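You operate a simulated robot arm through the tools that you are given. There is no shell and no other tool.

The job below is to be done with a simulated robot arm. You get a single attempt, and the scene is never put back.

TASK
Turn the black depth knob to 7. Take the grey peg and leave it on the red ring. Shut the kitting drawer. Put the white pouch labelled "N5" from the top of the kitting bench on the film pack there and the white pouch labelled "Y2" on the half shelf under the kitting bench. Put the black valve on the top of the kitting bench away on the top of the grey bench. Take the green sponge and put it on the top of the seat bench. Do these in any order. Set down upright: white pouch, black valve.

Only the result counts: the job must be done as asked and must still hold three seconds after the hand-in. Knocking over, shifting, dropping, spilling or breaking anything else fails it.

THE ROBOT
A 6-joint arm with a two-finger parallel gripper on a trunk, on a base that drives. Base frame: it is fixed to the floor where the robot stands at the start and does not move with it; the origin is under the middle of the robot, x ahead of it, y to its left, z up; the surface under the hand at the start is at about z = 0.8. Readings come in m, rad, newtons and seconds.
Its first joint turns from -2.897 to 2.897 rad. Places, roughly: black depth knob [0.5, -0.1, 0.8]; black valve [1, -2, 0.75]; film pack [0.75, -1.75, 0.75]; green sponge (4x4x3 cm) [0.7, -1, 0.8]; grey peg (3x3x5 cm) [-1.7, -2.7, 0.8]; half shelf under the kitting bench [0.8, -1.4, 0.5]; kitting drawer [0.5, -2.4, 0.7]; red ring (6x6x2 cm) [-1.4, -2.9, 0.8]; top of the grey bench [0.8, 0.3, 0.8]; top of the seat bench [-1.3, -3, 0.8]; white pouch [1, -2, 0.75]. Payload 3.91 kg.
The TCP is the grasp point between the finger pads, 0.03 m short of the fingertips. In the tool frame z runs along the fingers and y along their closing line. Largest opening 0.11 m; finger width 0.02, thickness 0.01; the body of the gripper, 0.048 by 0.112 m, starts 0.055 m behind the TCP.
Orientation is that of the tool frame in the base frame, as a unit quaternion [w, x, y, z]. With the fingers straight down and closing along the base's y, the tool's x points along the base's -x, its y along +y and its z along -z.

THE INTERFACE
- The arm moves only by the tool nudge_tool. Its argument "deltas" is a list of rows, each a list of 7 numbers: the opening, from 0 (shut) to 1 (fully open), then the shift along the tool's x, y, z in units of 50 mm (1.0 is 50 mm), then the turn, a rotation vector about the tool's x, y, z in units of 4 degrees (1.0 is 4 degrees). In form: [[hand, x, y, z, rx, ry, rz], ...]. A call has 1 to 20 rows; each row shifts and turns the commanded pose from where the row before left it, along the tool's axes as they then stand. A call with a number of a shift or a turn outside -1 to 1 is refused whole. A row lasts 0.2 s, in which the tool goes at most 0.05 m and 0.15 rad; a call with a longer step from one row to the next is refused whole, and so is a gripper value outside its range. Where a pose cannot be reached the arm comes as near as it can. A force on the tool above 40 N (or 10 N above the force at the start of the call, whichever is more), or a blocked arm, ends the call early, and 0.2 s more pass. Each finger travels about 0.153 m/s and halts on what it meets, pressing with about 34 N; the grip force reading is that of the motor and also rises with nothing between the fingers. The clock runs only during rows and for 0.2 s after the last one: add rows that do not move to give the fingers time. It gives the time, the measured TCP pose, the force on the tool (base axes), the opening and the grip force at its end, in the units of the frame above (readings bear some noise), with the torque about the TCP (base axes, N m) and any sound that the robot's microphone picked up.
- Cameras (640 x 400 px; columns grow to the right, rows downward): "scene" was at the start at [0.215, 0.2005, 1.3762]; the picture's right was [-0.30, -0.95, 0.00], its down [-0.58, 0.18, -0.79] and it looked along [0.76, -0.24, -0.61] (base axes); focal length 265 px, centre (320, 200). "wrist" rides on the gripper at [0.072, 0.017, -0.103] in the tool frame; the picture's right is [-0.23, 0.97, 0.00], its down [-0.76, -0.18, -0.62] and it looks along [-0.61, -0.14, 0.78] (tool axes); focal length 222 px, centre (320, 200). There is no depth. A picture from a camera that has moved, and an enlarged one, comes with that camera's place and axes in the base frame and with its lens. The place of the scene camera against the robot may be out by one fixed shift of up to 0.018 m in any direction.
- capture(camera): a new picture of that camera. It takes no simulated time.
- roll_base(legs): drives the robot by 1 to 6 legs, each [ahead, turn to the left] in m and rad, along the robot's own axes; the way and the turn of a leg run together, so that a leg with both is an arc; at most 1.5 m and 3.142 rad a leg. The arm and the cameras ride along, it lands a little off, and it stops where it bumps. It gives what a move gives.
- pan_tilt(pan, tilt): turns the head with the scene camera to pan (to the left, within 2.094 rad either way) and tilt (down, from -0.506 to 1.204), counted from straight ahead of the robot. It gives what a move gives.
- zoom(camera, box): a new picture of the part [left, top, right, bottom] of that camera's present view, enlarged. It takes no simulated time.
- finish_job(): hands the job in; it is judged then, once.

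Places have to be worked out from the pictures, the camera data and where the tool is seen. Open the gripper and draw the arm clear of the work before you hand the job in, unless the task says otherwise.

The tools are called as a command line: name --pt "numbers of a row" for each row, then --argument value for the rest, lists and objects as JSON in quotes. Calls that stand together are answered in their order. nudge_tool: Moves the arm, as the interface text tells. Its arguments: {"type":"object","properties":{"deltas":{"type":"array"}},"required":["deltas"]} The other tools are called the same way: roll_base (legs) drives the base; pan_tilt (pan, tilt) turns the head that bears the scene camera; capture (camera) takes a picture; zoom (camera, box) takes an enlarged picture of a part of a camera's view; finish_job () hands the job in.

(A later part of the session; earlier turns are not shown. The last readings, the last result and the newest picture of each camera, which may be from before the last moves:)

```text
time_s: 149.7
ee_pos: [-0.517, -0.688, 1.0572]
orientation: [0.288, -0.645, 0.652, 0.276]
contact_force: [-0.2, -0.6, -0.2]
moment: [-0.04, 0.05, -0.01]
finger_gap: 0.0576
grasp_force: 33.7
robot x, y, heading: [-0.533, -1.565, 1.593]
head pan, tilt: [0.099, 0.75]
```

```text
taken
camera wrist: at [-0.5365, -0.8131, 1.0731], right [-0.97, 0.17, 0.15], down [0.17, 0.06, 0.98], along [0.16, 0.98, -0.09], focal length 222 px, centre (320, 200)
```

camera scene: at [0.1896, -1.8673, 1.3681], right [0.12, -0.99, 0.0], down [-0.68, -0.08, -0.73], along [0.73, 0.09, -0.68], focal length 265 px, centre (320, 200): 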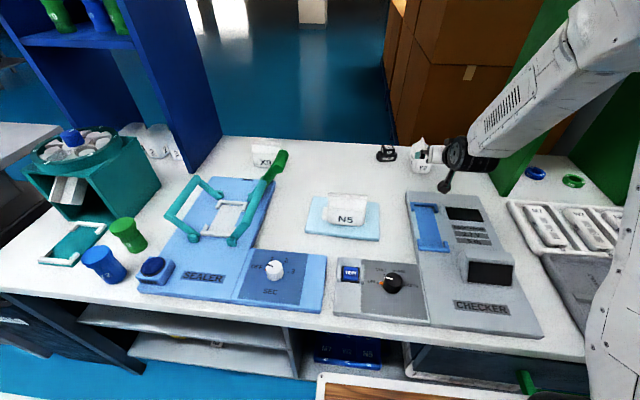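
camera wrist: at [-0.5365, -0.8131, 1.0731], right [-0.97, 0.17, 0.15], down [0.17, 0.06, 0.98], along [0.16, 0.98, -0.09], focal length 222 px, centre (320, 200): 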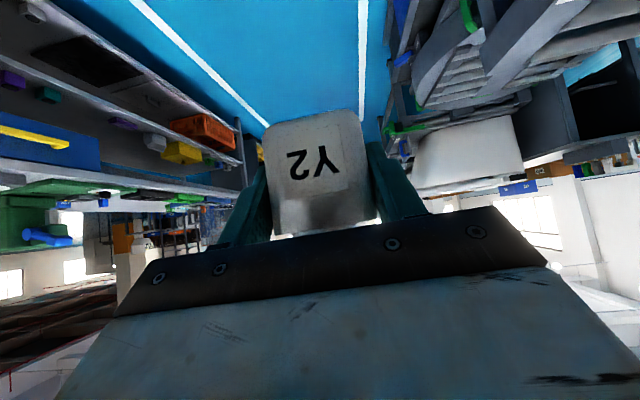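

The pouch is held steady while driving. I turn back to face the bench and stop about 0.1 m further back so the pouch can be lowered in front of the bench edge.

roll_base --legs '[[0, -1.593], [-0.1, 0]]'

pan_tilt --pan 0.0 --tilt 0.8

capture --camera "scene"

capture --camera "wrist"

```text
time_s: 154.7
ee_pos: [0.248, -1.6059, 1.0559]
orientation: [0.397, 0.02, 0.917, -0.016]
contact_force: [-0.3, -0.4, -0.3]
moment: [-0.02, 0.01, 0.01]
finger_gap: 0.0577
grasp_force: 34.6
robot x, y, heading: [-0.6293, -1.561, -0.014]
head pan, tilt: [0.099, 0.75]
```

```text
time_s: 155.4
ee_pos: [0.2478, -1.6088, 1.0556]
orientation: [0.398, 0.021, 0.917, -0.017]
contact_force: [0.0, 0.5, -0.3]
moment: [0.0, 0.0, -0.02]
finger_gap: 0.0574
grasp_force: 34.0
robot x, y, heading: [-0.629, -1.5641, -0.016]
head pan, tilt: [0.0, 0.799]
```

```text
taken
camera scene: at [-0.4129, -1.3411, 1.3641], right [-0.01, -1.0, 0.0], down [-0.72, 0.01, -0.7], along [0.7, -0.01, -0.72], focal length 265 px, centre (320, 200)
```

scene: 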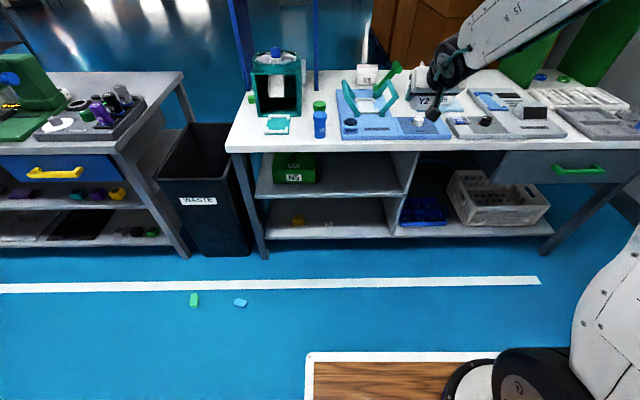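

```text
taken
camera wrist: at [0.1238, -1.5842, 1.0731], right [0.2, 0.97, 0.15], down [0.06, -0.17, 0.98], along [0.98, -0.19, -0.09], focal length 222 px, centre (320, 200)
```

wrist: 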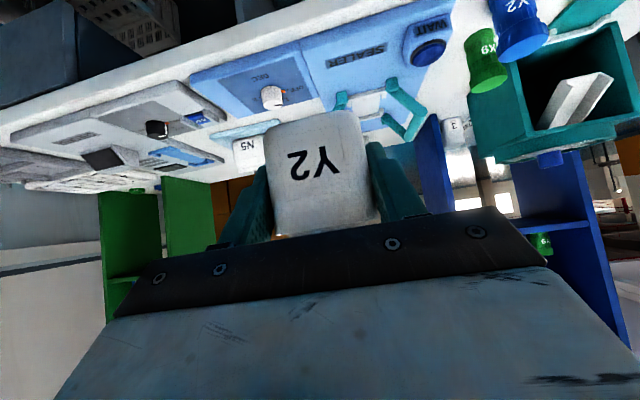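

From two views the half shelf's front edge triangulates to x≈0.43, z≈0.52. I zoom to check the bench edge, the shelf and the free space beside the green bin.

zoom --camera "scene" --box '[230, 120, 430, 260]'

```text
2.86 times, centred on (330, 190) of scene
camera zoom: at [-0.4129, -1.3411, 1.3641], right [-0.01, -1.0, 0.0], down [-0.72, 0.01, -0.7], along [0.7, -0.01, -0.72], focal length 758 px, centre (291, 229)
```

zoom: 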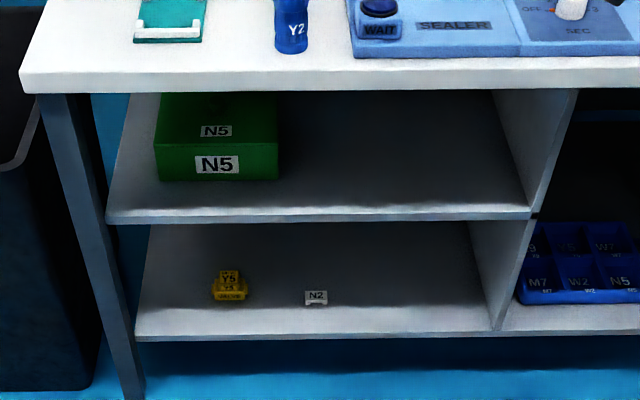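

Measured: free shelf space y -1.31…-1.69, shelf about 0.278 m below the table, so placing TCP z≈0.561. I straighten the yaw and lower the pouch in front of the bench to TCP z≈0.60 at y≈-1.50.

nudge_tool --pt "0 0.566 0.175 0.566 -0.364 0 -0.364" --pt "0 0.566 0.175 0.566 0 0 0" --pt "0 0.566 0.175 0.566 0 0 0" --pt "0 0.566 0.175 0.566 0 0 0" --pt "0 0.566 0.175 0.566 0 0 0" --pt "0 0.566 0.175 0.566 0 0 0" --pt "0 0.566 0.175 0.566 0 0 0" --pt "0 0.566 0.175 0.566 0 0 0" --pt "0 0.566 0.175 0.566 0 0 0" --pt "0 0.566 0.175 0.566 0 0 0" --pt "0 0 0 0 0 0 0"

capture --camera "scene"

capture --camera "wrist"

```text
time_s: 157.8
ee_pos: [0.2631, -1.5313, 0.6758]
orientation: [0.398, 0.003, 0.917, -0.009]
contact_force: [-0.3, -0.8, -1.0]
moment: [0.01, 0.0, 0.02]
finger_gap: 0.0577
grasp_force: 34.2
out of reach, approached as far as the arm can: row 1, 2
robot x, y, heading: [-0.6288, -1.5628, -0.014]
head pan, tilt: [0.0, 0.799]
```

```text
taken
camera scene: at [-0.4129, -1.3411, 1.3641], right [-0.01, -1.0, 0.0], down [-0.72, 0.01, -0.7], along [0.7, -0.01, -0.72], focal length 265 px, centre (320, 200)
```

scene: 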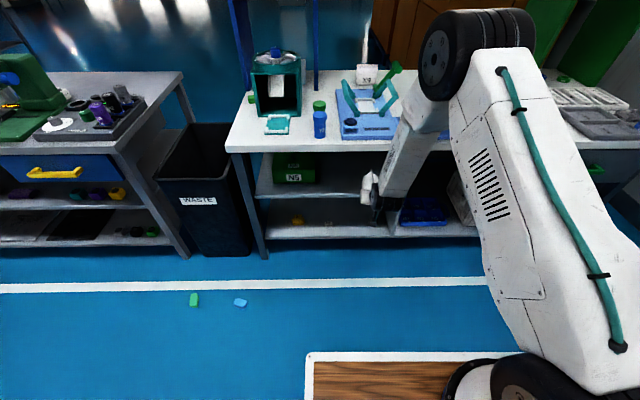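

```text
taken
camera wrist: at [0.1384, -1.5138, 0.6929], right [0.17, 0.97, 0.15], down [0.06, -0.16, 0.98], along [0.98, -0.16, -0.09], focal length 222 px, centre (320, 200)
```

wrist: 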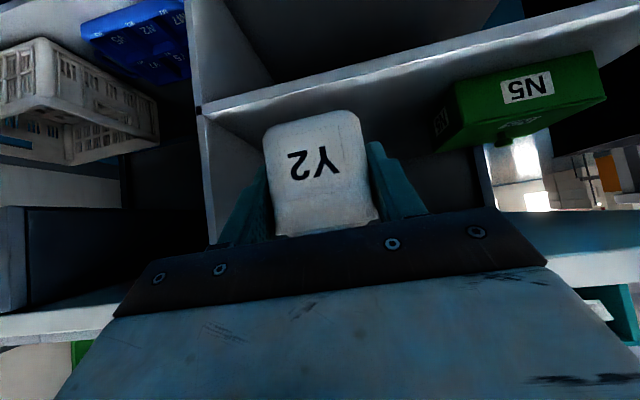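

The wrist view shows the opening; shelf top z≈0.51. I level the pouch (2° tilt picked up on the way), lower to TCP z≈0.578 and centre on y≈-1.50.

nudge_tool --pt "0 0 0 0 -0.27 0.5 0.03" --pt "0 0.462 0.207 0.462 0 0 0" --pt "0 0.462 0.207 0.462 0 0 0" --pt "0 0.462 0.207 0.462 0 0 0" --pt "0 0 0 0 0 0 0"

capture --camera "wrist"

zoom --camera "scene" --box '[230, 120, 430, 260]'

```text
time_s: 159.0
ee_pos: [0.2625, -1.5002, 0.577]
orientation: [0.382, 0.0, 0.924, 0.001]
contact_force: [0.3, 0.1, 0.2]
moment: [0.01, 0.03, 0.01]
finger_gap: 0.0575
grasp_force: 33.5
robot x, y, heading: [-0.6287, -1.5649, -0.014]
head pan, tilt: [0.0, 0.799]
```

```text
taken
camera wrist: at [0.1385, -1.4836, 0.5993], right [0.16, 0.97, 0.16], down [0.1, -0.18, 0.98], along [0.98, -0.14, -0.13], focal length 222 px, centre (320, 200)
```

wrist: 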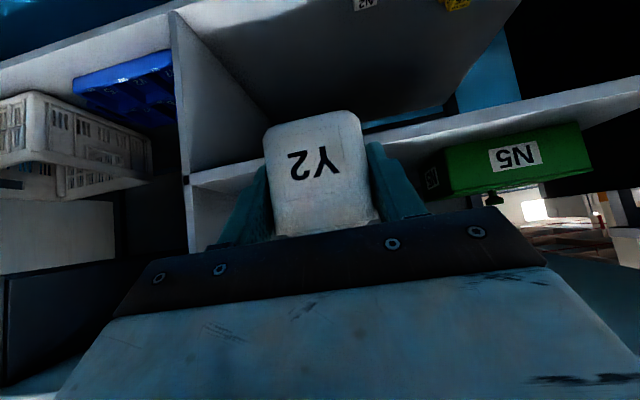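

```text
2.86 times, centred on (330, 190) of scene
camera zoom: at [-0.4129, -1.3411, 1.3641], right [-0.01, -1.0, 0.0], down [-0.72, 0.01, -0.7], along [0.7, -0.01, -0.72], focal length 758 px, centre (291, 229)
```

zoom: 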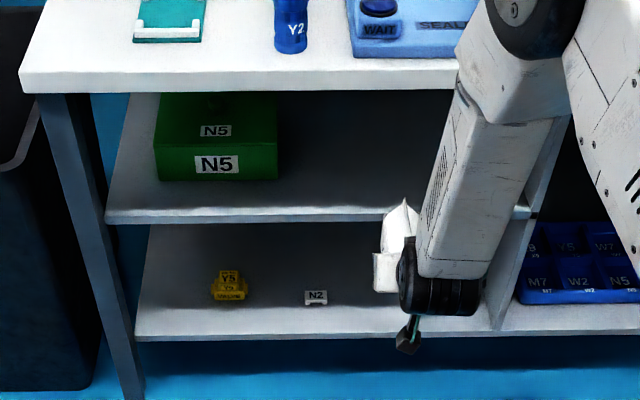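

I zoom the wrist view to compare pouch bottom and shelf edge heights before driving in.

zoom --camera "wrist" --box '[160, 60, 480, 260]'

```text
2.00 times, centred on (320, 160) of wrist
camera zoom: at [0.1385, -1.4836, 0.5993], right [0.16, 0.97, 0.16], down [0.1, -0.18, 0.98], along [0.98, -0.14, -0.13], focal length 444 px, centre (320, 280)
```

zoom: 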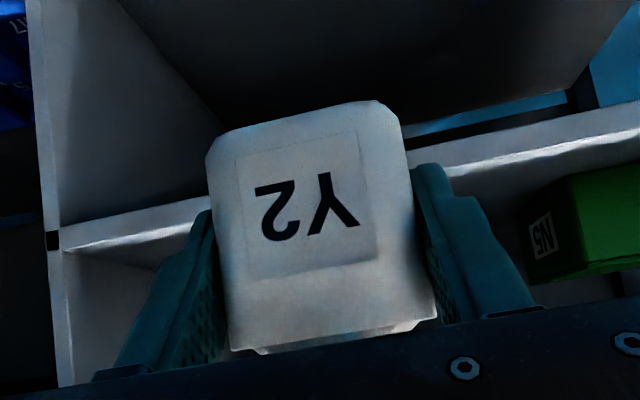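

Shelf top z≈0.505, pouch bottom about 1.8 cm above it. I drive forward 0.2 m so the pouch slides in over the shelf edge.

roll_base --legs '[[0.2, 0.014]]'

capture --camera "wrist"

capture --camera "scene"

```text
time_s: 160.6
ee_pos: [0.4633, -1.4893, 0.578]
orientation: [0.382, -0.006, 0.924, 0.002]
contact_force: [-0.1, -0.5, -0.5]
moment: [0.0, 0.02, 0.02]
finger_gap: 0.0577
grasp_force: 34.1
robot x, y, heading: [-0.4291, -1.5624, 0.001]
head pan, tilt: [0.0, 0.799]
```

```text
taken
camera wrist: at [0.339, -1.4746, 0.5996], right [0.15, 0.98, 0.16], down [0.1, -0.18, 0.98], along [0.98, -0.13, -0.13], focal length 222 px, centre (320, 200)
```

wrist: 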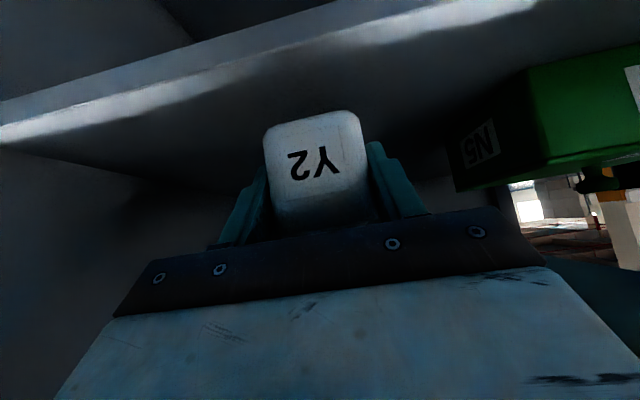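

```text
taken
camera scene: at [-0.2143, -1.3395, 1.3641], right [0.0, -1.0, 0.0], down [-0.72, 0.0, -0.7], along [0.7, 0.0, -0.72], focal length 265 px, centre (320, 200)
```

scene: 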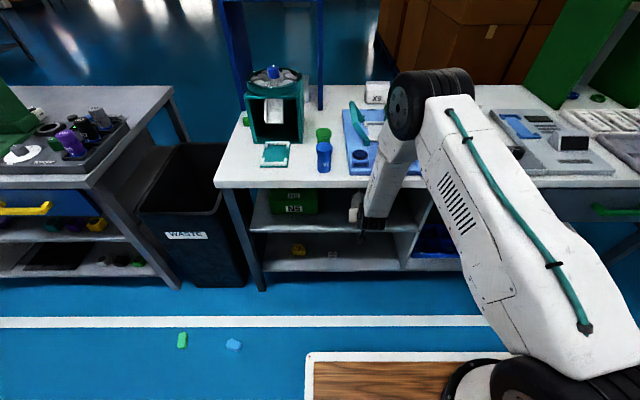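

No contact so far; the shelf edge refines to x≈0.445, z≈0.50. I go 3 cm further in with the arm and then lower in small steps until contact.

nudge_tool --pt "0 -0.212 0 0.212 0 0 0" --pt "0 -0.212 0 0.212 0 0 0" --pt "0 0 0 0 0 0 0"

nudge_tool --pt "0 0.1 0 0.1 0 0 0" --pt "0 0.05 0 0.05 0 0 0" --pt "0 0 0 0 0 0 0"

```text
time_s: 161.4
ee_pos: [0.4932, -1.4899, 0.5774]
orientation: [0.382, -0.006, 0.924, 0.003]
contact_force: [-0.5, 0.9, -1.6]
moment: [0.01, 0.05, -0.01]
finger_gap: 0.0579
grasp_force: 33.8
robot x, y, heading: [-0.425, -1.5668, -0.006]
head pan, tilt: [0.0, 0.799]
```

```text
time_s: 162.2
ee_pos: [0.4926, -1.4898, 0.5659]
orientation: [0.382, -0.005, 0.924, 0.001]
contact_force: [-0.8, -1.2, -0.9]
moment: [0.03, 0.01, 0.02]
finger_gap: 0.0577
grasp_force: 34.1
robot x, y, heading: [-0.4273, -1.5687, -0.0]
head pan, tilt: [0.0, 0.799]
```

No contact yet at z≈0.566. Continuing down in 2 mm steps.

nudge_tool --pt "0 0.03 0 0.03 0 0 0" --pt "0 0.03 0 0.03 0 0 0"

nudge_tool --pt "0 0.03 0 0.03 0 0 0" --pt "0 0.03 0 0.03 0 0 0"

```text
time_s: 162.8
ee_pos: [0.4926, -1.4895, 0.5634]
orientation: [0.382, -0.006, 0.924, 0.003]
contact_force: [0.6, -0.2, -0.7]
moment: [0.01, 0.02, 0.03]
finger_gap: 0.0575
grasp_force: 34.0
robot x, y, heading: [-0.4268, -1.5649, -0.002]
head pan, tilt: [0.0, 0.799]
```

```text
time_s: 163.4
ee_pos: [0.4923, -1.4891, 0.5583]
orientation: [0.382, -0.005, 0.924, 0.002]
contact_force: [0.1, 0.4, -0.7]
moment: [0.01, 0.04, 0.02]
finger_gap: 0.0576
grasp_force: 33.8
robot x, y, heading: [-0.4273, -1.5648, 0.001]
head pan, tilt: [0.0, 0.799]
```

nudge_tool --pt "0 0.025 0 0.025 0 0 0" --pt "0 0.025 0 0.025 0 0 0"

capture --camera "wrist"

```text
time_s: 164.0
ee_pos: [0.4935, -1.489, 0.5549]
orientation: [0.382, -0.005, 0.924, 0.002]
contact_force: [-0.9, 0.7, -0.7]
moment: [0.0, 0.01, 0.0]
finger_gap: 0.0574
grasp_force: 33.3
robot x, y, heading: [-0.4284, -1.5659, -0.0]
head pan, tilt: [0.0, 0.799]
```

```text
taken
camera wrist: at [0.3691, -1.4742, 0.5772], right [0.15, 0.98, 0.16], down [0.1, -0.18, 0.98], along [0.98, -0.13, -0.13], focal length 222 px, centre (320, 200)
```

wrist: 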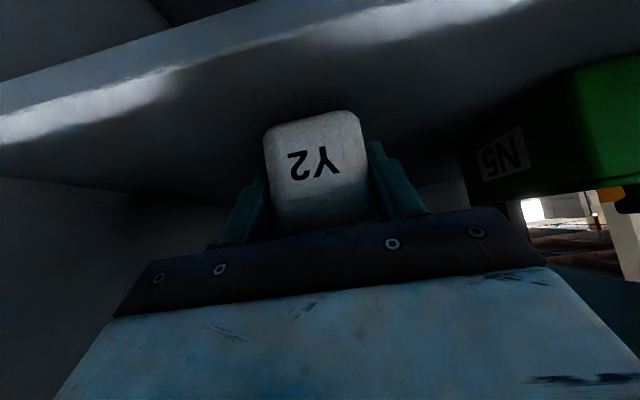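

Still free at 0.555; shelf now triangulates nearer 0.497. Continuing in small steps.

nudge_tool --pt "0 0.03 0 0.03 0 0 0" --pt "0 0.03 0 0.03 0 0 0"

nudge_tool --pt "0 0.03 0 0.03 0 0 0" --pt "0 0.02 0 0.02 0 0 0"

```text
time_s: 164.6
ee_pos: [0.4927, -1.4884, 0.5513]
orientation: [0.382, -0.005, 0.924, 0.001]
contact_force: [0.2, -0.9, -0.6]
moment: [-0.03, 0.02, 0.03]
finger_gap: 0.0578
grasp_force: 34.2
robot x, y, heading: [-0.4238, -1.5627, -0.001]
head pan, tilt: [0.0, 0.799]
```

```text
time_s: 165.2
ee_pos: [0.4935, -1.4887, 0.5466]
orientation: [0.382, -0.006, 0.924, 0.003]
contact_force: [0.2, 0.0, -0.8]
moment: [-0.01, -0.01, 0.02]
finger_gap: 0.0574
grasp_force: 33.8
robot x, y, heading: [-0.4236, -1.5638, 0.003]
head pan, tilt: [0.0, 0.799]
```

zoom --camera "scene" --box '[260, 170, 440, 280]'

zoom --camera "wrist" --box '[200, 60, 460, 230]'

```text
3.56 times, centred on (350, 225) of scene
camera zoom: at [-0.2143, -1.3395, 1.3641], right [0.0, -1.0, 0.0], down [-0.72, 0.0, -0.7], along [0.7, 0.0, -0.72], focal length 943 px, centre (213, 111)
```

zoom: 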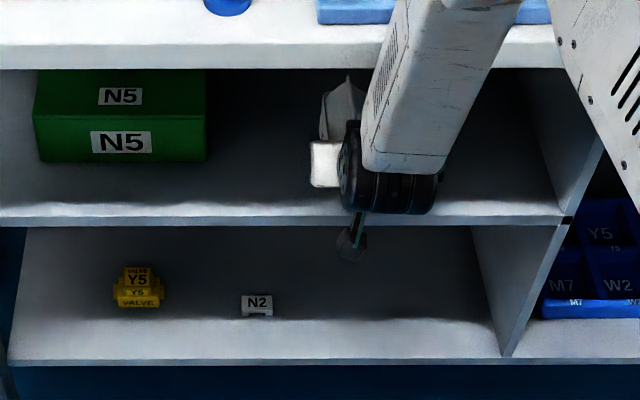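

```text
2.35 times, centred on (330, 145) of wrist
camera zoom: at [0.3687, -1.4738, 0.569], right [0.15, 0.98, 0.16], down [0.1, -0.18, 0.98], along [0.98, -0.13, -0.13], focal length 523 px, centre (296, 329)
```

zoom: 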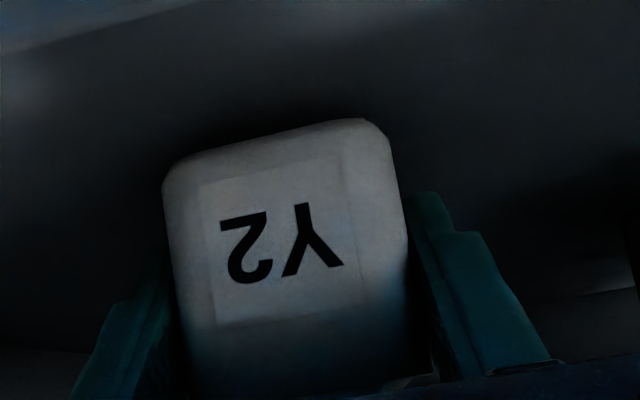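

The shadow at the pouch's bottom is closing up. I go on lowering in ~2 mm steps.

nudge_tool --pt "0 0.03 0 0.03 0 0 0" --pt "0 0.03 0 0.03 0 0 0"

nudge_tool --pt "0 0.03 0 0.03 0 0 0" --pt "0 0.02 0 0.02 0 0 0"

```text
time_s: 165.8
ee_pos: [0.4926, -1.4897, 0.5423]
orientation: [0.382, -0.005, 0.924, 0.002]
contact_force: [0.7, -1.0, -0.5]
moment: [0.02, 0.05, 0.04]
finger_gap: 0.0573
grasp_force: 33.8
robot x, y, heading: [-0.4285, -1.5636, -0.001]
head pan, tilt: [0.0, 0.799]
```

```text
time_s: 166.4
ee_pos: [0.4937, -1.488, 0.5404]
orientation: [0.383, -0.005, 0.924, 0.002]
contact_force: [-1.0, -0.5, 7.0]
moment: [0.05, -0.57, -0.04]
finger_gap: 0.0575
grasp_force: 33.8
robot x, y, heading: [-0.424, -1.5677, -0.0]
head pan, tilt: [0.0, 0.799]
```

Contact starts (7 N, at the pouch's far end). I press 2 mm more so it sits flat, then release.

nudge_tool --pt "0 0.02 0 0.02 0 0 0" --pt "0 0.015 0 0.015 0 0 0"

```text
time_s: 167.0
ee_pos: [0.4948, -1.4896, 0.5388]
orientation: [0.385, -0.005, 0.923, 0.002]
contact_force: [-5.3, -0.2, 31.4]
moment: [0.02, -0.07, 0.02]
finger_gap: 0.0578
grasp_force: 34.1
robot x, y, heading: [-0.429, -1.5668, 0.001]
head pan, tilt: [0.0, 0.799]
```

Force 31 N with no moment: it sits flat. I open and back straight out.

nudge_tool --pt "0 -0.01 0 -0.01 0 0 0" --pt "0.9 0 0 0 0 0 0" --pt "0.9 0 0 0 0 0 0" --pt "0.9 0.2 0 -0.25 0 0 0" --pt "0.9 0.3 0 -0.4 0 0 0" --pt "0.9 0.4 0 -0.5 0 0 0" --pt "0.9 0.4 0 -0.5 0 0 0" --pt "0.9 0 0 0 0 0 0"

capture --camera "wrist"

zoom --camera "scene" --box '[260, 170, 440, 280]'

```text
time_s: 168.8
ee_pos: [0.3899, -1.4913, 0.551]
orientation: [0.382, -0.004, 0.924, 0.002]
contact_force: [-0.3, 0.1, 0.1]
moment: [0.0, -0.01, 0.0]
finger_gap: 0.0988
grasp_force: 0.1
robot x, y, heading: [-0.4273, -1.5665, 0.001]
head pan, tilt: [0.0, 0.799]
```

```text
taken
camera wrist: at [0.2657, -1.4767, 0.5739], right [0.15, 0.98, 0.16], down [0.1, -0.18, 0.98], along [0.98, -0.13, -0.13], focal length 222 px, centre (320, 200)
```

wrist: 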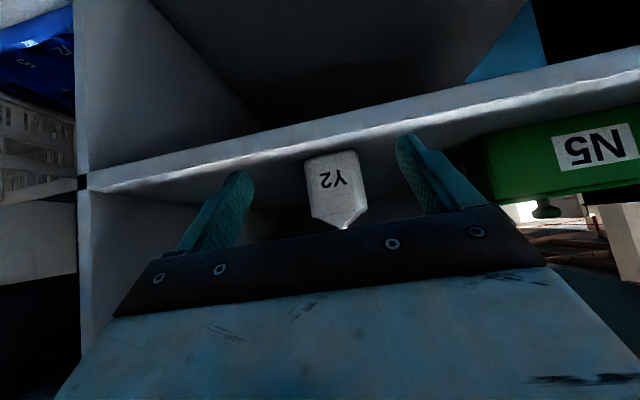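

```text
3.56 times, centred on (350, 225) of scene
camera zoom: at [-0.2143, -1.3395, 1.3641], right [0.0, -1.0, 0.0], down [-0.72, 0.0, -0.7], along [0.7, 0.0, -0.72], focal length 943 px, centre (213, 111)
```

zoom: 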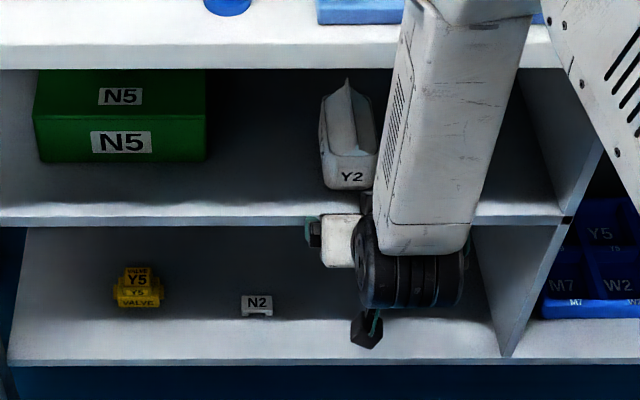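

Y2 stands upright on the half shelf, well inside the edge. I back the base out, then raise and straighten the hand.

roll_base --legs '[[-0.2, 0]]'

nudge_tool --pt "0.9 -0.566 0 -0.566 0 0 0" --pt "0.9 -0.566 0 -0.566 0 0 0" --pt "0.9 -0.566 0 -0.566 0 0 0" --pt "0.9 -0.566 0 -0.566 0 0 0" --pt "0.9 -0.566 0 -0.566 0 0 0" --pt "0.9 0 0 0 0 1 0" --pt "0.9 0 0 0 0 1 0" --pt "0.9 0 0 0 0 1 0" --pt "0.9 0 0 0 0 1 0" --pt "0.9 0 0 0 0 1 0" --pt "0.9 0 0 0 0 1 0" --pt "0.9 0 0 0 0 1 0" --pt "0.9 0 0 0 0 1 0" --pt "0.9 0 0 0 0 1 0" --pt "0.9 0 0 0 0 1 0" --pt "0.9 0 0 0 0 1 0" --pt "0.9 0 0 0 0 0.25 0" --pt "0.9 0 0 -1 0 0 0" --pt "0.9 0 0 -1 0 0 0" --pt "0.9 0 0 -1 0 0 0"

nudge_tool --pt "0.9 0 0 -1 0 0 0" --pt "0.9 0 0 -1 0 0 0" --pt "0.9 0 0 -1 0 0 0" --pt "0.9 0 0 0 0 0 0"

capture --camera "scene"

```text
time_s: 170.4
ee_pos: [0.1867, -1.4939, 0.5515]
orientation: [0.382, -0.004, 0.924, 0.002]
contact_force: [-0.1, -0.4, 0.5]
moment: [0.03, 0.02, 0.0]
finger_gap: 0.099
grasp_force: 0.0
robot x, y, heading: [-0.6313, -1.565, -0.004]
head pan, tilt: [0.0, 0.799]
```

```text
time_s: 174.6
ee_pos: [0.1415, -1.4966, 0.8929]
orientation: [0.152, 0.006, 0.988, -0.037]
contact_force: [0.6, -0.7, -0.8]
moment: [-0.03, 0.01, -0.03]
finger_gap: 0.0991
grasp_force: 0.1
out of reach, approached as far as the arm can: row 11, 12, 13, 14, 16
robot x, y, heading: [-0.6318, -1.5669, -0.002]
head pan, tilt: [0.0, 0.799]
```

```text
time_s: 175.6
ee_pos: [0.0967, -1.4826, 1.0331]
orientation: [0.158, 0.006, 0.986, -0.044]
contact_force: [-0.6, -0.3, 0.3]
moment: [0.0, -0.01, 0.01]
finger_gap: 0.0991
grasp_force: 0.1
out of reach, approached as far as the arm can: row 3
robot x, y, heading: [-0.6322, -1.5659, -0.008]
head pan, tilt: [0.0, 0.799]
```

```text
taken
camera scene: at [-0.4177, -1.3399, 1.3641], right [0.0, -1.0, 0.0], down [-0.72, 0.0, -0.7], along [0.7, 0.0, -0.72], focal length 265 px, centre (320, 200)
```

scene: 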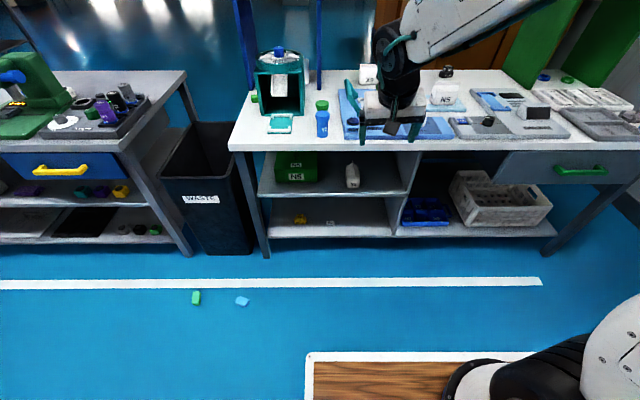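

Y2 still upright on the shelf. The arm got too folded to straighten; I extend it 0.12 m forward and then level the tool.

nudge_tool --pt "0.9 -0.76 0.02 0.25 0 0 0" --pt "0.9 -0.76 0.02 0.25 0 0 0" --pt "0.9 -0.76 0.02 0.25 0 0 0" --pt "0.9 0 0 0 -0.21 0.755 -0.062" --pt "0.9 0 0 0 -0.21 0.755 -0.062" --pt "0.9 0 0 0 -0.21 0.755 -0.062" --pt "0.9 0 0 0 -0.21 0.755 -0.062" --pt "0.9 0 0 0 -0.21 0.755 -0.062" --pt "0.9 0 0 0 -0.21 0.755 -0.062" --pt "0.9 0 0 0 0 0 0"

```text
time_s: 177.8
ee_pos: [0.192, -1.4586, 0.9979]
orientation: [0.107, 0.006, 0.991, -0.073]
contact_force: [-1.0, 0.5, -0.4]
moment: [0.01, -0.01, -0.01]
finger_gap: 0.0991
grasp_force: 0.1
out of reach, approached as far as the arm can: row 1, 2, 3, 4, 5, 6, 7, 8, 9
robot x, y, heading: [-0.6337, -1.5666, -0.001]
head pan, tilt: [0.0, 0.799]
```

The arm reports limits in this posture. I look at its configuration before trying something else.

pan_tilt --pan -0.5 --tilt 0.3

capture --camera "scene"

capture --camera "wrist"

```text
time_s: 178.7
ee_pos: [0.1935, -1.4605, 0.9963]
orientation: [0.108, 0.005, 0.991, -0.074]
contact_force: [0.2, -0.4, 0.5]
moment: [0.01, 0.03, 0.04]
finger_gap: 0.099
grasp_force: 0.0
robot x, y, heading: [-0.6296, -1.566, -0.001]
head pan, tilt: [-0.499, 0.3]
```

```text
taken
camera scene: at [-0.4166, -1.3845, 1.4084], right [-0.48, -0.88, 0.0], down [-0.26, 0.14, -0.95], along [0.84, -0.46, -0.3], focal length 265 px, centre (320, 200)
```

scene: 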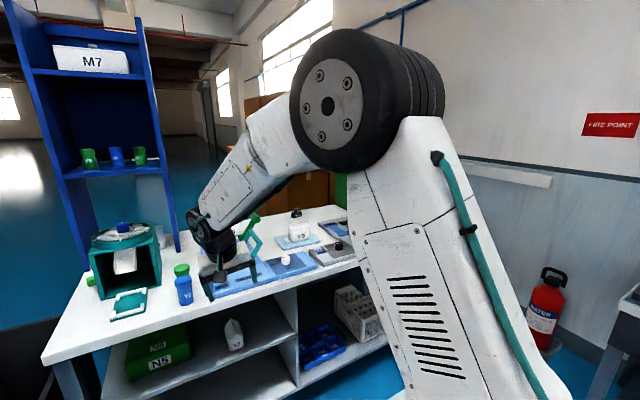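

```text
taken
camera wrist: at [0.1016, -1.4273, 1.0787], right [0.25, 0.96, -0.09], down [0.61, -0.08, 0.79], along [0.75, -0.25, -0.6], focal length 222 px, centre (320, 200)
```

wrist: 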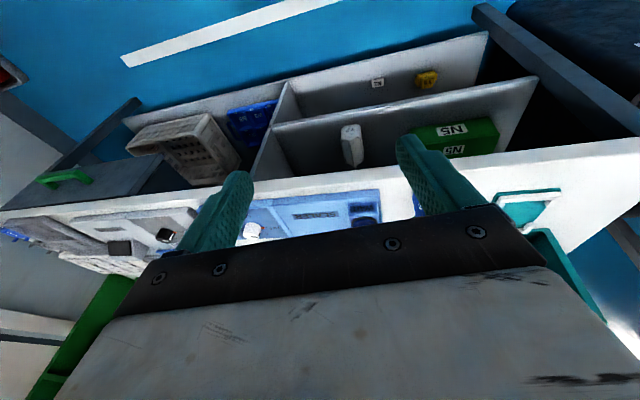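

The symptoms fit a wrist branch flip: the forearm roll joint sits at its limit (tool 12° tilted and 8° rolled, cannot go vertical). I undo it by swinging the tool around the forearm axis away from that limit, in constant small rows, with free space around.

nudge_tool --pt "0.9 -0.086 -0.167 0 0.598 -0.308 -0.733" --pt "0.9 -0.086 -0.167 0 0.598 -0.308 -0.733" --pt "0.9 -0.086 -0.167 0 0.598 -0.308 -0.733" --pt "0.9 -0.086 -0.167 0 0.598 -0.308 -0.733" --pt "0.9 -0.086 -0.167 0 0.598 -0.308 -0.733" --pt "0.9 -0.086 -0.167 0 0.598 -0.308 -0.733" --pt "0.9 -0.086 -0.167 0 0.598 -0.308 -0.733" --pt "0.9 -0.086 -0.167 0 0.598 -0.308 -0.733" --pt "0.9 0 0 0 0 0 0"

capture --camera "scene"

```text
time_s: 180.7
ee_pos: [0.2339, -1.5148, 1.0239]
orientation: [0.166, -0.185, 0.938, -0.241]
contact_force: [-0.4, 0.1, 0.0]
moment: [0.0, -0.01, 0.01]
finger_gap: 0.0989
grasp_force: 0.1
robot x, y, heading: [-0.6319, -1.5663, -0.005]
head pan, tilt: [-0.499, 0.3]
```

```text
taken
camera scene: at [-0.4166, -1.3846, 1.4085], right [-0.48, -0.88, 0.0], down [-0.26, 0.14, -0.96], along [0.84, -0.46, -0.3], focal length 265 px, centre (320, 200)
```

scene: 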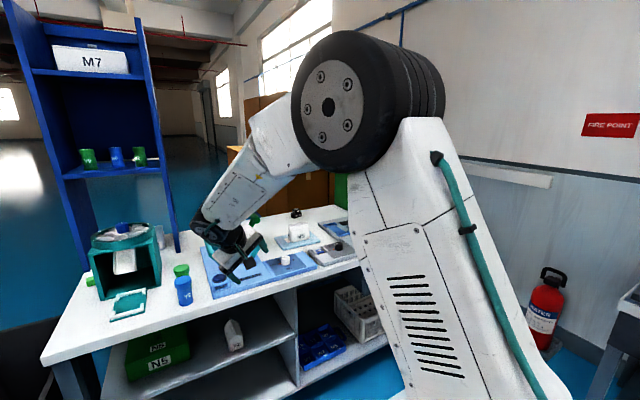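

No limits reported; the swing works as intended. I continue around.

nudge_tool --pt "0.9 -0.086 -0.167 0 0.598 -0.308 -0.733" --pt "0.9 -0.086 -0.167 0 0.598 -0.308 -0.733" --pt "0.9 -0.086 -0.167 0 0.598 -0.308 -0.733" --pt "0.9 -0.086 -0.167 0 0.598 -0.308 -0.733" --pt "0.9 -0.086 -0.167 0 0.598 -0.308 -0.733" --pt "0.9 -0.086 -0.167 0 0.598 -0.308 -0.733" --pt "0.9 -0.086 -0.167 0 0.598 -0.308 -0.733" --pt "0.9 -0.086 -0.167 0 0.598 -0.308 -0.733" --pt "0.9 -0.086 -0.167 0 0.598 -0.308 -0.733" --pt "0.9 -0.086 -0.167 0 0.598 -0.308 -0.733" --pt "0.9 -0.086 -0.167 0 0.598 -0.308 -0.733" --pt "0.9 -0.086 -0.167 0 0.598 -0.308 -0.733" --pt "0.9 -0.086 -0.167 0 0.598 -0.308 -0.733" --pt "0.9 -0.086 -0.167 0 0.598 -0.308 -0.733" --pt "0.9 -0.086 -0.167 0 0.598 -0.308 -0.733" --pt "0.9 -0.086 -0.167 0 0.598 -0.308 -0.733" --pt "0.9 0 0 0 0 0 0"

capture --camera "scene"

```text
time_s: 184.3
ee_pos: [0.3279, -1.5216, 1.1293]
orientation: [0.259, -0.508, 0.622, -0.536]
contact_force: [-0.3, 0.0, -0.1]
moment: [0.02, -0.01, 0.01]
finger_gap: 0.0993
grasp_force: 0.0
robot x, y, heading: [-0.6336, -1.5651, -0.0]
head pan, tilt: [-0.499, 0.3]
```

```text
taken
camera scene: at [-0.4166, -1.3846, 1.4085], right [-0.48, -0.88, 0.0], down [-0.26, 0.14, -0.96], along [0.84, -0.46, -0.3], focal length 265 px, centre (320, 200)
```

scene: 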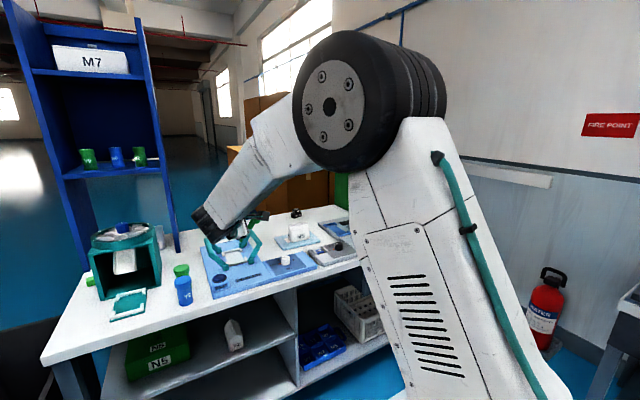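

nudge_tool --pt "0.9 -0.086 -0.167 0 0.598 -0.308 -0.733" --pt "0.9 -0.086 -0.167 0 0.598 -0.308 -0.733" --pt "0.9 -0.086 -0.167 0 0.598 -0.308 -0.733" --pt "0.9 -0.086 -0.167 0 0.598 -0.308 -0.733" --pt "0.9 -0.086 -0.167 0 0.598 -0.308 -0.733" --pt "0.9 -0.086 -0.167 0 0.598 -0.308 -0.733" --pt "0.9 -0.086 -0.167 0 0.598 -0.308 -0.733" --pt "0.9 -0.086 -0.167 0 0.598 -0.308 -0.733" --pt "0.9 -0.086 -0.167 0 0.598 -0.308 -0.733" --pt "0.9 -0.086 -0.167 0 0.598 -0.308 -0.733" --pt "0.9 -0.086 -0.167 0 0.598 -0.308 -0.733" --pt "0.9 -0.086 -0.167 0 0.598 -0.308 -0.733" --pt "0.9 -0.086 -0.167 0 0.598 -0.308 -0.733" --pt "0.9 -0.086 -0.167 0 0.598 -0.308 -0.733" --pt "0.9 -0.086 -0.167 0 0.598 -0.308 -0.733" --pt "0.9 -0.086 -0.167 0 0.598 -0.308 -0.733" --pt "0.9 0 0 0 0 0 0"

capture --camera "scene"

```text
time_s: 187.9
ee_pos: [0.3519, -1.4024, 1.1998]
orientation: [-0.274, 0.678, -0.12, 0.671]
contact_force: [0.0, -0.2, 0.1]
moment: [0.03, -0.01, -0.01]
finger_gap: 0.0991
grasp_force: 0.0
robot x, y, heading: [-0.6276, -1.5648, -0.005]
head pan, tilt: [-0.499, 0.3]
```

```text
taken
camera scene: at [-0.4166, -1.3846, 1.4085], right [-0.48, -0.88, 0.0], down [-0.26, 0.14, -0.96], along [0.84, -0.46, -0.3], focal length 265 px, centre (320, 200)
```

scene: 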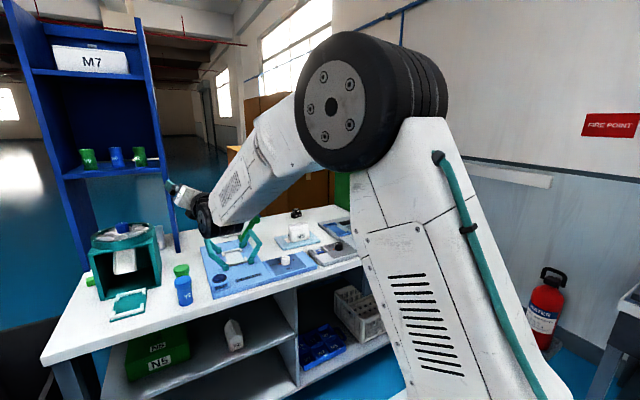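

The tool now points forward, bent upward relative to the forearm, with the roll joint unwound. Next I bend it down in the arm's own plane, first part of the way.

nudge_tool --pt "0.9 -0.086 -0.167 0 0.598 -0.308 -0.733" --pt "0.9 -0.043 -0.083 0 0.299 -0.154 -0.366" --pt "0.9 -0.279 0.144 0 -0.515 -1 0" --pt "0.9 -0.279 0.144 0 -0.515 -1 0" --pt "0.9 -0.279 0.144 0 -0.515 -1 0" --pt "0.9 -0.279 0.144 0 -0.515 -1 0" --pt "0.9 0 0 0 0 0 0"

zoom --camera "scene" --box '[140, 80, 400, 300]'

```text
time_s: 189.5
ee_pos: [0.3455, -1.3912, 1.1395]
orientation: [-0.229, 0.789, -0.078, 0.565]
contact_force: [0.3, 0.1, -0.1]
moment: [0.02, 0.0, 0.0]
finger_gap: 0.0989
grasp_force: 0.1
robot x, y, heading: [-0.6348, -1.564, -0.005]
head pan, tilt: [-0.499, 0.3]
```

```text
1.82 times, centred on (270, 190) of scene
camera zoom: at [-0.4166, -1.3846, 1.4085], right [-0.48, -0.88, 0.0], down [-0.26, 0.14, -0.96], along [0.84, -0.46, -0.3], focal length 482 px, centre (411, 218)
```

zoom: 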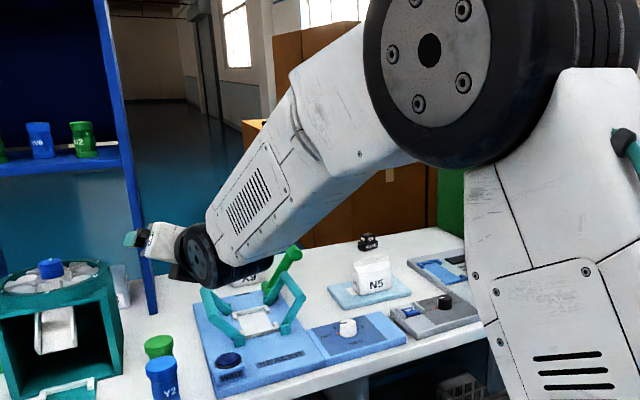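

The hand is about 4.5° off the arm plane; I correct that and bend the tool down through the forearm direction at full step, in one go.

nudge_tool --pt "0.9 0.142 0.269 0 -0.96 0.51 0.29" --pt "0.9 -0.28 0.147 0 -0.525 -1 0" --pt "0.9 -0.28 0.147 0 -0.525 -1 0" --pt "0.9 -0.28 0.147 0 -0.525 -1 0" --pt "0.9 -0.28 0.147 0 -0.525 -1 0" --pt "0.9 -0.28 0.147 0 -0.525 -1 0" --pt "0.9 -0.28 0.147 0 -0.525 -1 0" --pt "0.9 -0.28 0.147 0 -0.525 -1 0" --pt "0.9 -0.28 0.147 0 -0.525 -1 0" --pt "0.9 -0.28 0.147 0 -0.525 -1 0" --pt "0.9 -0.28 0.147 0 -0.525 -1 0" --pt "0.9 0 0 0 0 0 0"

zoom --camera "scene" --box '[140, 80, 400, 300]'

```text
time_s: 192.1
ee_pos: [0.264, -1.433, 1.0105]
orientation: [-0.089, 0.957, -0.133, 0.243]
contact_force: [0.1, -0.7, 0.3]
moment: [-0.03, 0.01, -0.03]
finger_gap: 0.099
grasp_force: 0.0
out of reach, approached as far as the arm can: row 5, 6
robot x, y, heading: [-0.6325, -1.5639, -0.002]
head pan, tilt: [-0.499, 0.3]
```

```text
1.82 times, centred on (270, 190) of scene
camera zoom: at [-0.4166, -1.3846, 1.4085], right [-0.48, -0.88, 0.0], down [-0.26, 0.14, -0.96], along [0.84, -0.46, -0.3], focal length 482 px, centre (411, 218)
```

zoom: 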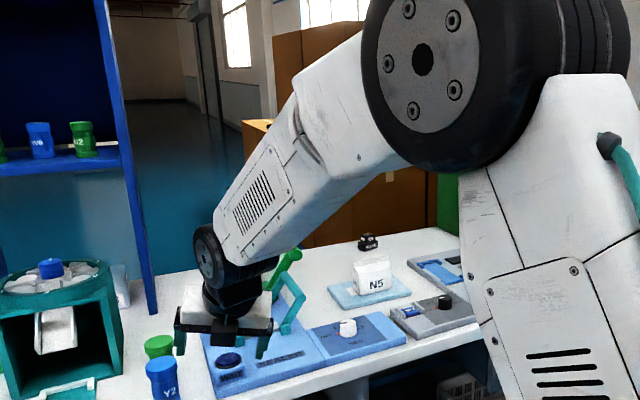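

The tool bends down freely now: the wrist is back on its normal branch, only turned 180° about its axis. I finish bringing it vertical, then turn it back.

nudge_tool --pt "0.9 -0.28 0.147 0 -0.525 -1 0" --pt "0.9 -0.28 0.147 0 -0.525 -1 0" --pt "0.9 -0.28 0.147 0 -0.525 -1 0" --pt "0.9 -0.28 0.147 0 -0.525 -1 0" --pt "0.9 -0.28 0.147 0 -0.525 -1 0" --pt "0.9 -0.28 0.147 0 -0.525 -1 0" --pt "0.9 -0.14 0.073 0 -0.263 -0.5 0" --pt "0.9 0 0 0 0 0 0.8" --pt "0.9 0 0 0 0 0 1" --pt "0.9 0 0 0 0 0 1" --pt "0.9 0 0 0 0 0 1" --pt "0.9 0 0 0 0 0 1" --pt "0.9 0 0 0 0 0 1" --pt "0.9 0 0 0 0 0 1" --pt "0.9 0 0 0 0 0 1" --pt "0.9 0 0 0 0 0 0"

```text
time_s: 195.5
ee_pos: [0.1696, -1.454, 0.9799]
orientation: [-0.004, 0.917, -0.399, 0.004]
contact_force: [0.0, -0.8, 0.2]
moment: [-0.03, -0.03, 0.0]
finger_gap: 0.0991
grasp_force: 0.1
robot x, y, heading: [-0.6346, -1.567, -0.006]
head pan, tilt: [-0.499, 0.3]
```

Vertical and on the right branch. I turn the remaining 133° about the tool axis back to the neutral yaw.

nudge_tool --pt "0.9 0 0 0 0 0 1" --pt "0.9 0 0 0 0 0 1" --pt "0.9 0 0 0 0 0 1" --pt "0.9 0 0 0 0 0 1" --pt "0.9 0 0 0 0 0 1" --pt "0.9 0 0 0 0 0 1" --pt "0.9 0 0 0 0 0 1" --pt "0.9 0 0 0 0 0 1" --pt "0.9 0 0 0 0 0 1" --pt "0.9 0 0 0 0 0 1" --pt "0.9 0 0 0 0 0 1" --pt "0.9 0 0 0 0 0 1" --pt "0.9 0 0 0 0 0 1" --pt "0.9 0 0 0 0 0 1" --pt "0.9 0 0 0 0 0 1" --pt "0.9 0 0 0 0 0 1" --pt "0.9 0 0 0 0 0 1" --pt "0.9 0 0 0 0 0 1" --pt "0.9 0 0 0 0 0 1" --pt "0.9 0 0 0 0 0 1"

nudge_tool --pt "0.9 0 0 -0.8 0 0 1" --pt "0.9 0 0 -0.8 0 0 1" --pt "0.9 0 0 -0.8 0 0 1" --pt "0.9 0 0 0 0 0 1" --pt "0.9 0 0 0 0 0 1" --pt "0.9 0 0 0 0 0 1" --pt "0.9 0 0 0 0 0 1" --pt "0.9 0 0 0 0 0 1" --pt "0.9 0 0 0 0 0 1" --pt "0.9 0 0 0 0 0 1" --pt "0.9 0 0 0 0 0 1" --pt "0.9 0 0 0 0 0 1" --pt "0.9 0 0 0 0 0 1" --pt "0.9 0 0 0 0 0 0.3" --pt "0.9 0 0 0 0 0 0"

capture --camera "wrist"

```text
time_s: 199.7
ee_pos: [0.1695, -1.4534, 0.9789]
orientation: [0.006, -0.446, 0.895, -0.002]
contact_force: [0.0, 0.2, 0.3]
moment: [-0.02, 0.0, 0.03]
finger_gap: 0.0992
grasp_force: 0.1
robot x, y, heading: [-0.6317, -1.5666, -0.003]
head pan, tilt: [-0.499, 0.3]
```

```text
time_s: 202.9
ee_pos: [0.1679, -1.4534, 1.0991]
orientation: [0.006, 0.003, 1.0, 0.001]
contact_force: [0.3, 0.4, 0.3]
moment: [0.01, -0.03, -0.01]
finger_gap: 0.0993
grasp_force: 0.0
robot x, y, heading: [-0.6331, -1.5671, -0.002]
head pan, tilt: [-0.499, 0.3]
```

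```text
taken
camera wrist: at [0.0954, -1.4367, 1.2026], right [0.23, 0.97, 0.0], down [0.75, -0.18, 0.63], along [0.61, -0.14, -0.78], focal length 222 px, centre (320, 200)
```

wrist: 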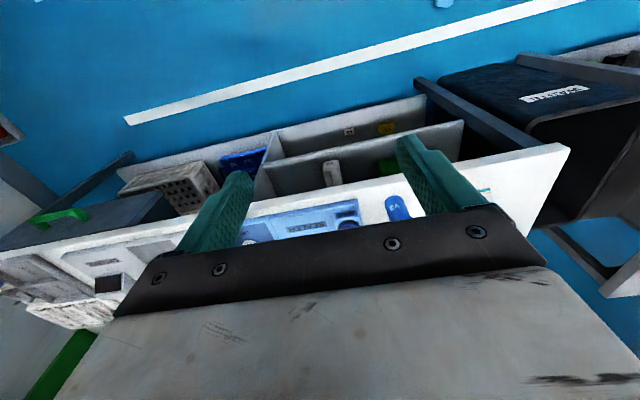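

Hand restored to neutral. Now the valve at about (1.03, -1.98): I drive to stand in front of it, turning well clear of the bench.

roll_base --legs '[[0, -0.7], [0.64, 0], [0, 0.7], [0.12, 0]]'

capture --camera "wrist"

pan_tilt --pan -0.1 --tilt 0.6

capture --camera "scene"

```text
time_s: 211.0
ee_pos: [0.7757, -1.858, 1.1]
orientation: [0.005, 0.002, 1.0, 0.001]
contact_force: [0.6, 0.1, 0.2]
moment: [0.01, -0.01, 0.0]
finger_gap: 0.099
grasp_force: 0.0
robot x, y, heading: [-0.0263, -1.973, 0.001]
head pan, tilt: [-0.499, 0.3]
```

```text
taken
camera wrist: at [0.7018, -1.8418, 1.2026], right [0.23, 0.97, 0.0], down [0.75, -0.18, 0.63], along [0.61, -0.14, -0.78], focal length 222 px, centre (320, 200)
```

wrist: 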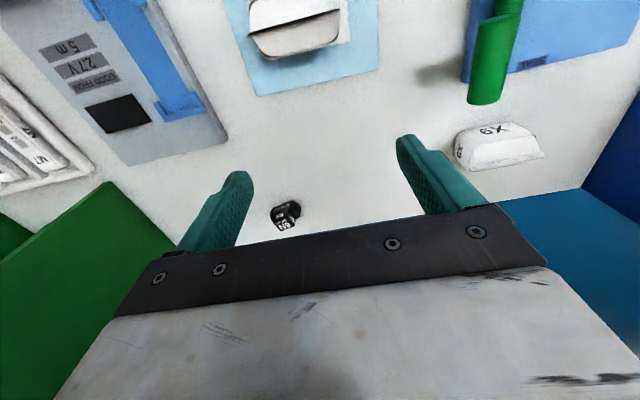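

```text
time_s: 211.9
ee_pos: [0.7741, -1.8593, 1.1002]
orientation: [0.005, 0.003, 1.0, 0.001]
contact_force: [0.3, 0.8, 0.5]
moment: [0.02, 0.01, 0.01]
finger_gap: 0.099
grasp_force: 0.1
robot x, y, heading: [-0.0244, -1.9705, -0.002]
head pan, tilt: [-0.099, 0.6]
```

```text
taken
camera scene: at [0.1959, -1.7535, 1.381], right [-0.1, -0.99, 0.0], down [-0.56, 0.06, -0.83], along [0.82, -0.09, -0.56], focal length 265 px, centre (320, 200)
```

scene: 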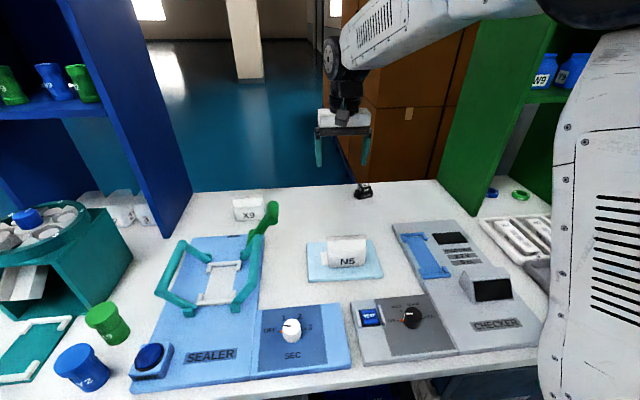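

Valve around (1.035, -2.0). I zoom to see its shape and orientation.

zoom --camera "wrist" --box '[256, 190, 320, 240]'

zoom --camera "scene" --box '[330, 165, 394, 215]'

```text
8.00 times, centred on (288, 215) of wrist
camera zoom: at [0.7018, -1.8419, 1.2026], right [0.23, 0.97, 0.0], down [0.75, -0.18, 0.63], along [0.61, -0.14, -0.78], focal length 1777 px, centre (576, 80)
```

zoom: 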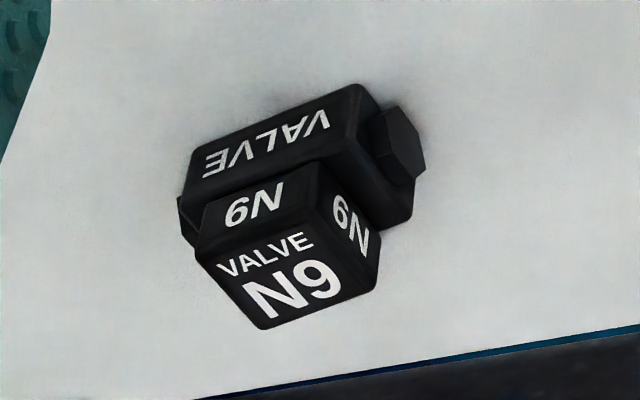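

```text
8.00 times, centred on (362, 190) of scene
camera zoom: at [0.1959, -1.7535, 1.381], right [-0.1, -0.99, 0.0], down [-0.56, 0.06, -0.83], along [0.82, -0.09, -0.56], focal length 2122 px, centre (-16, 280)
```

zoom: 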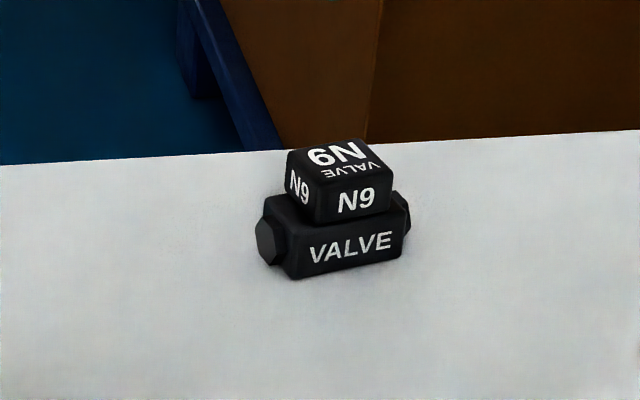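

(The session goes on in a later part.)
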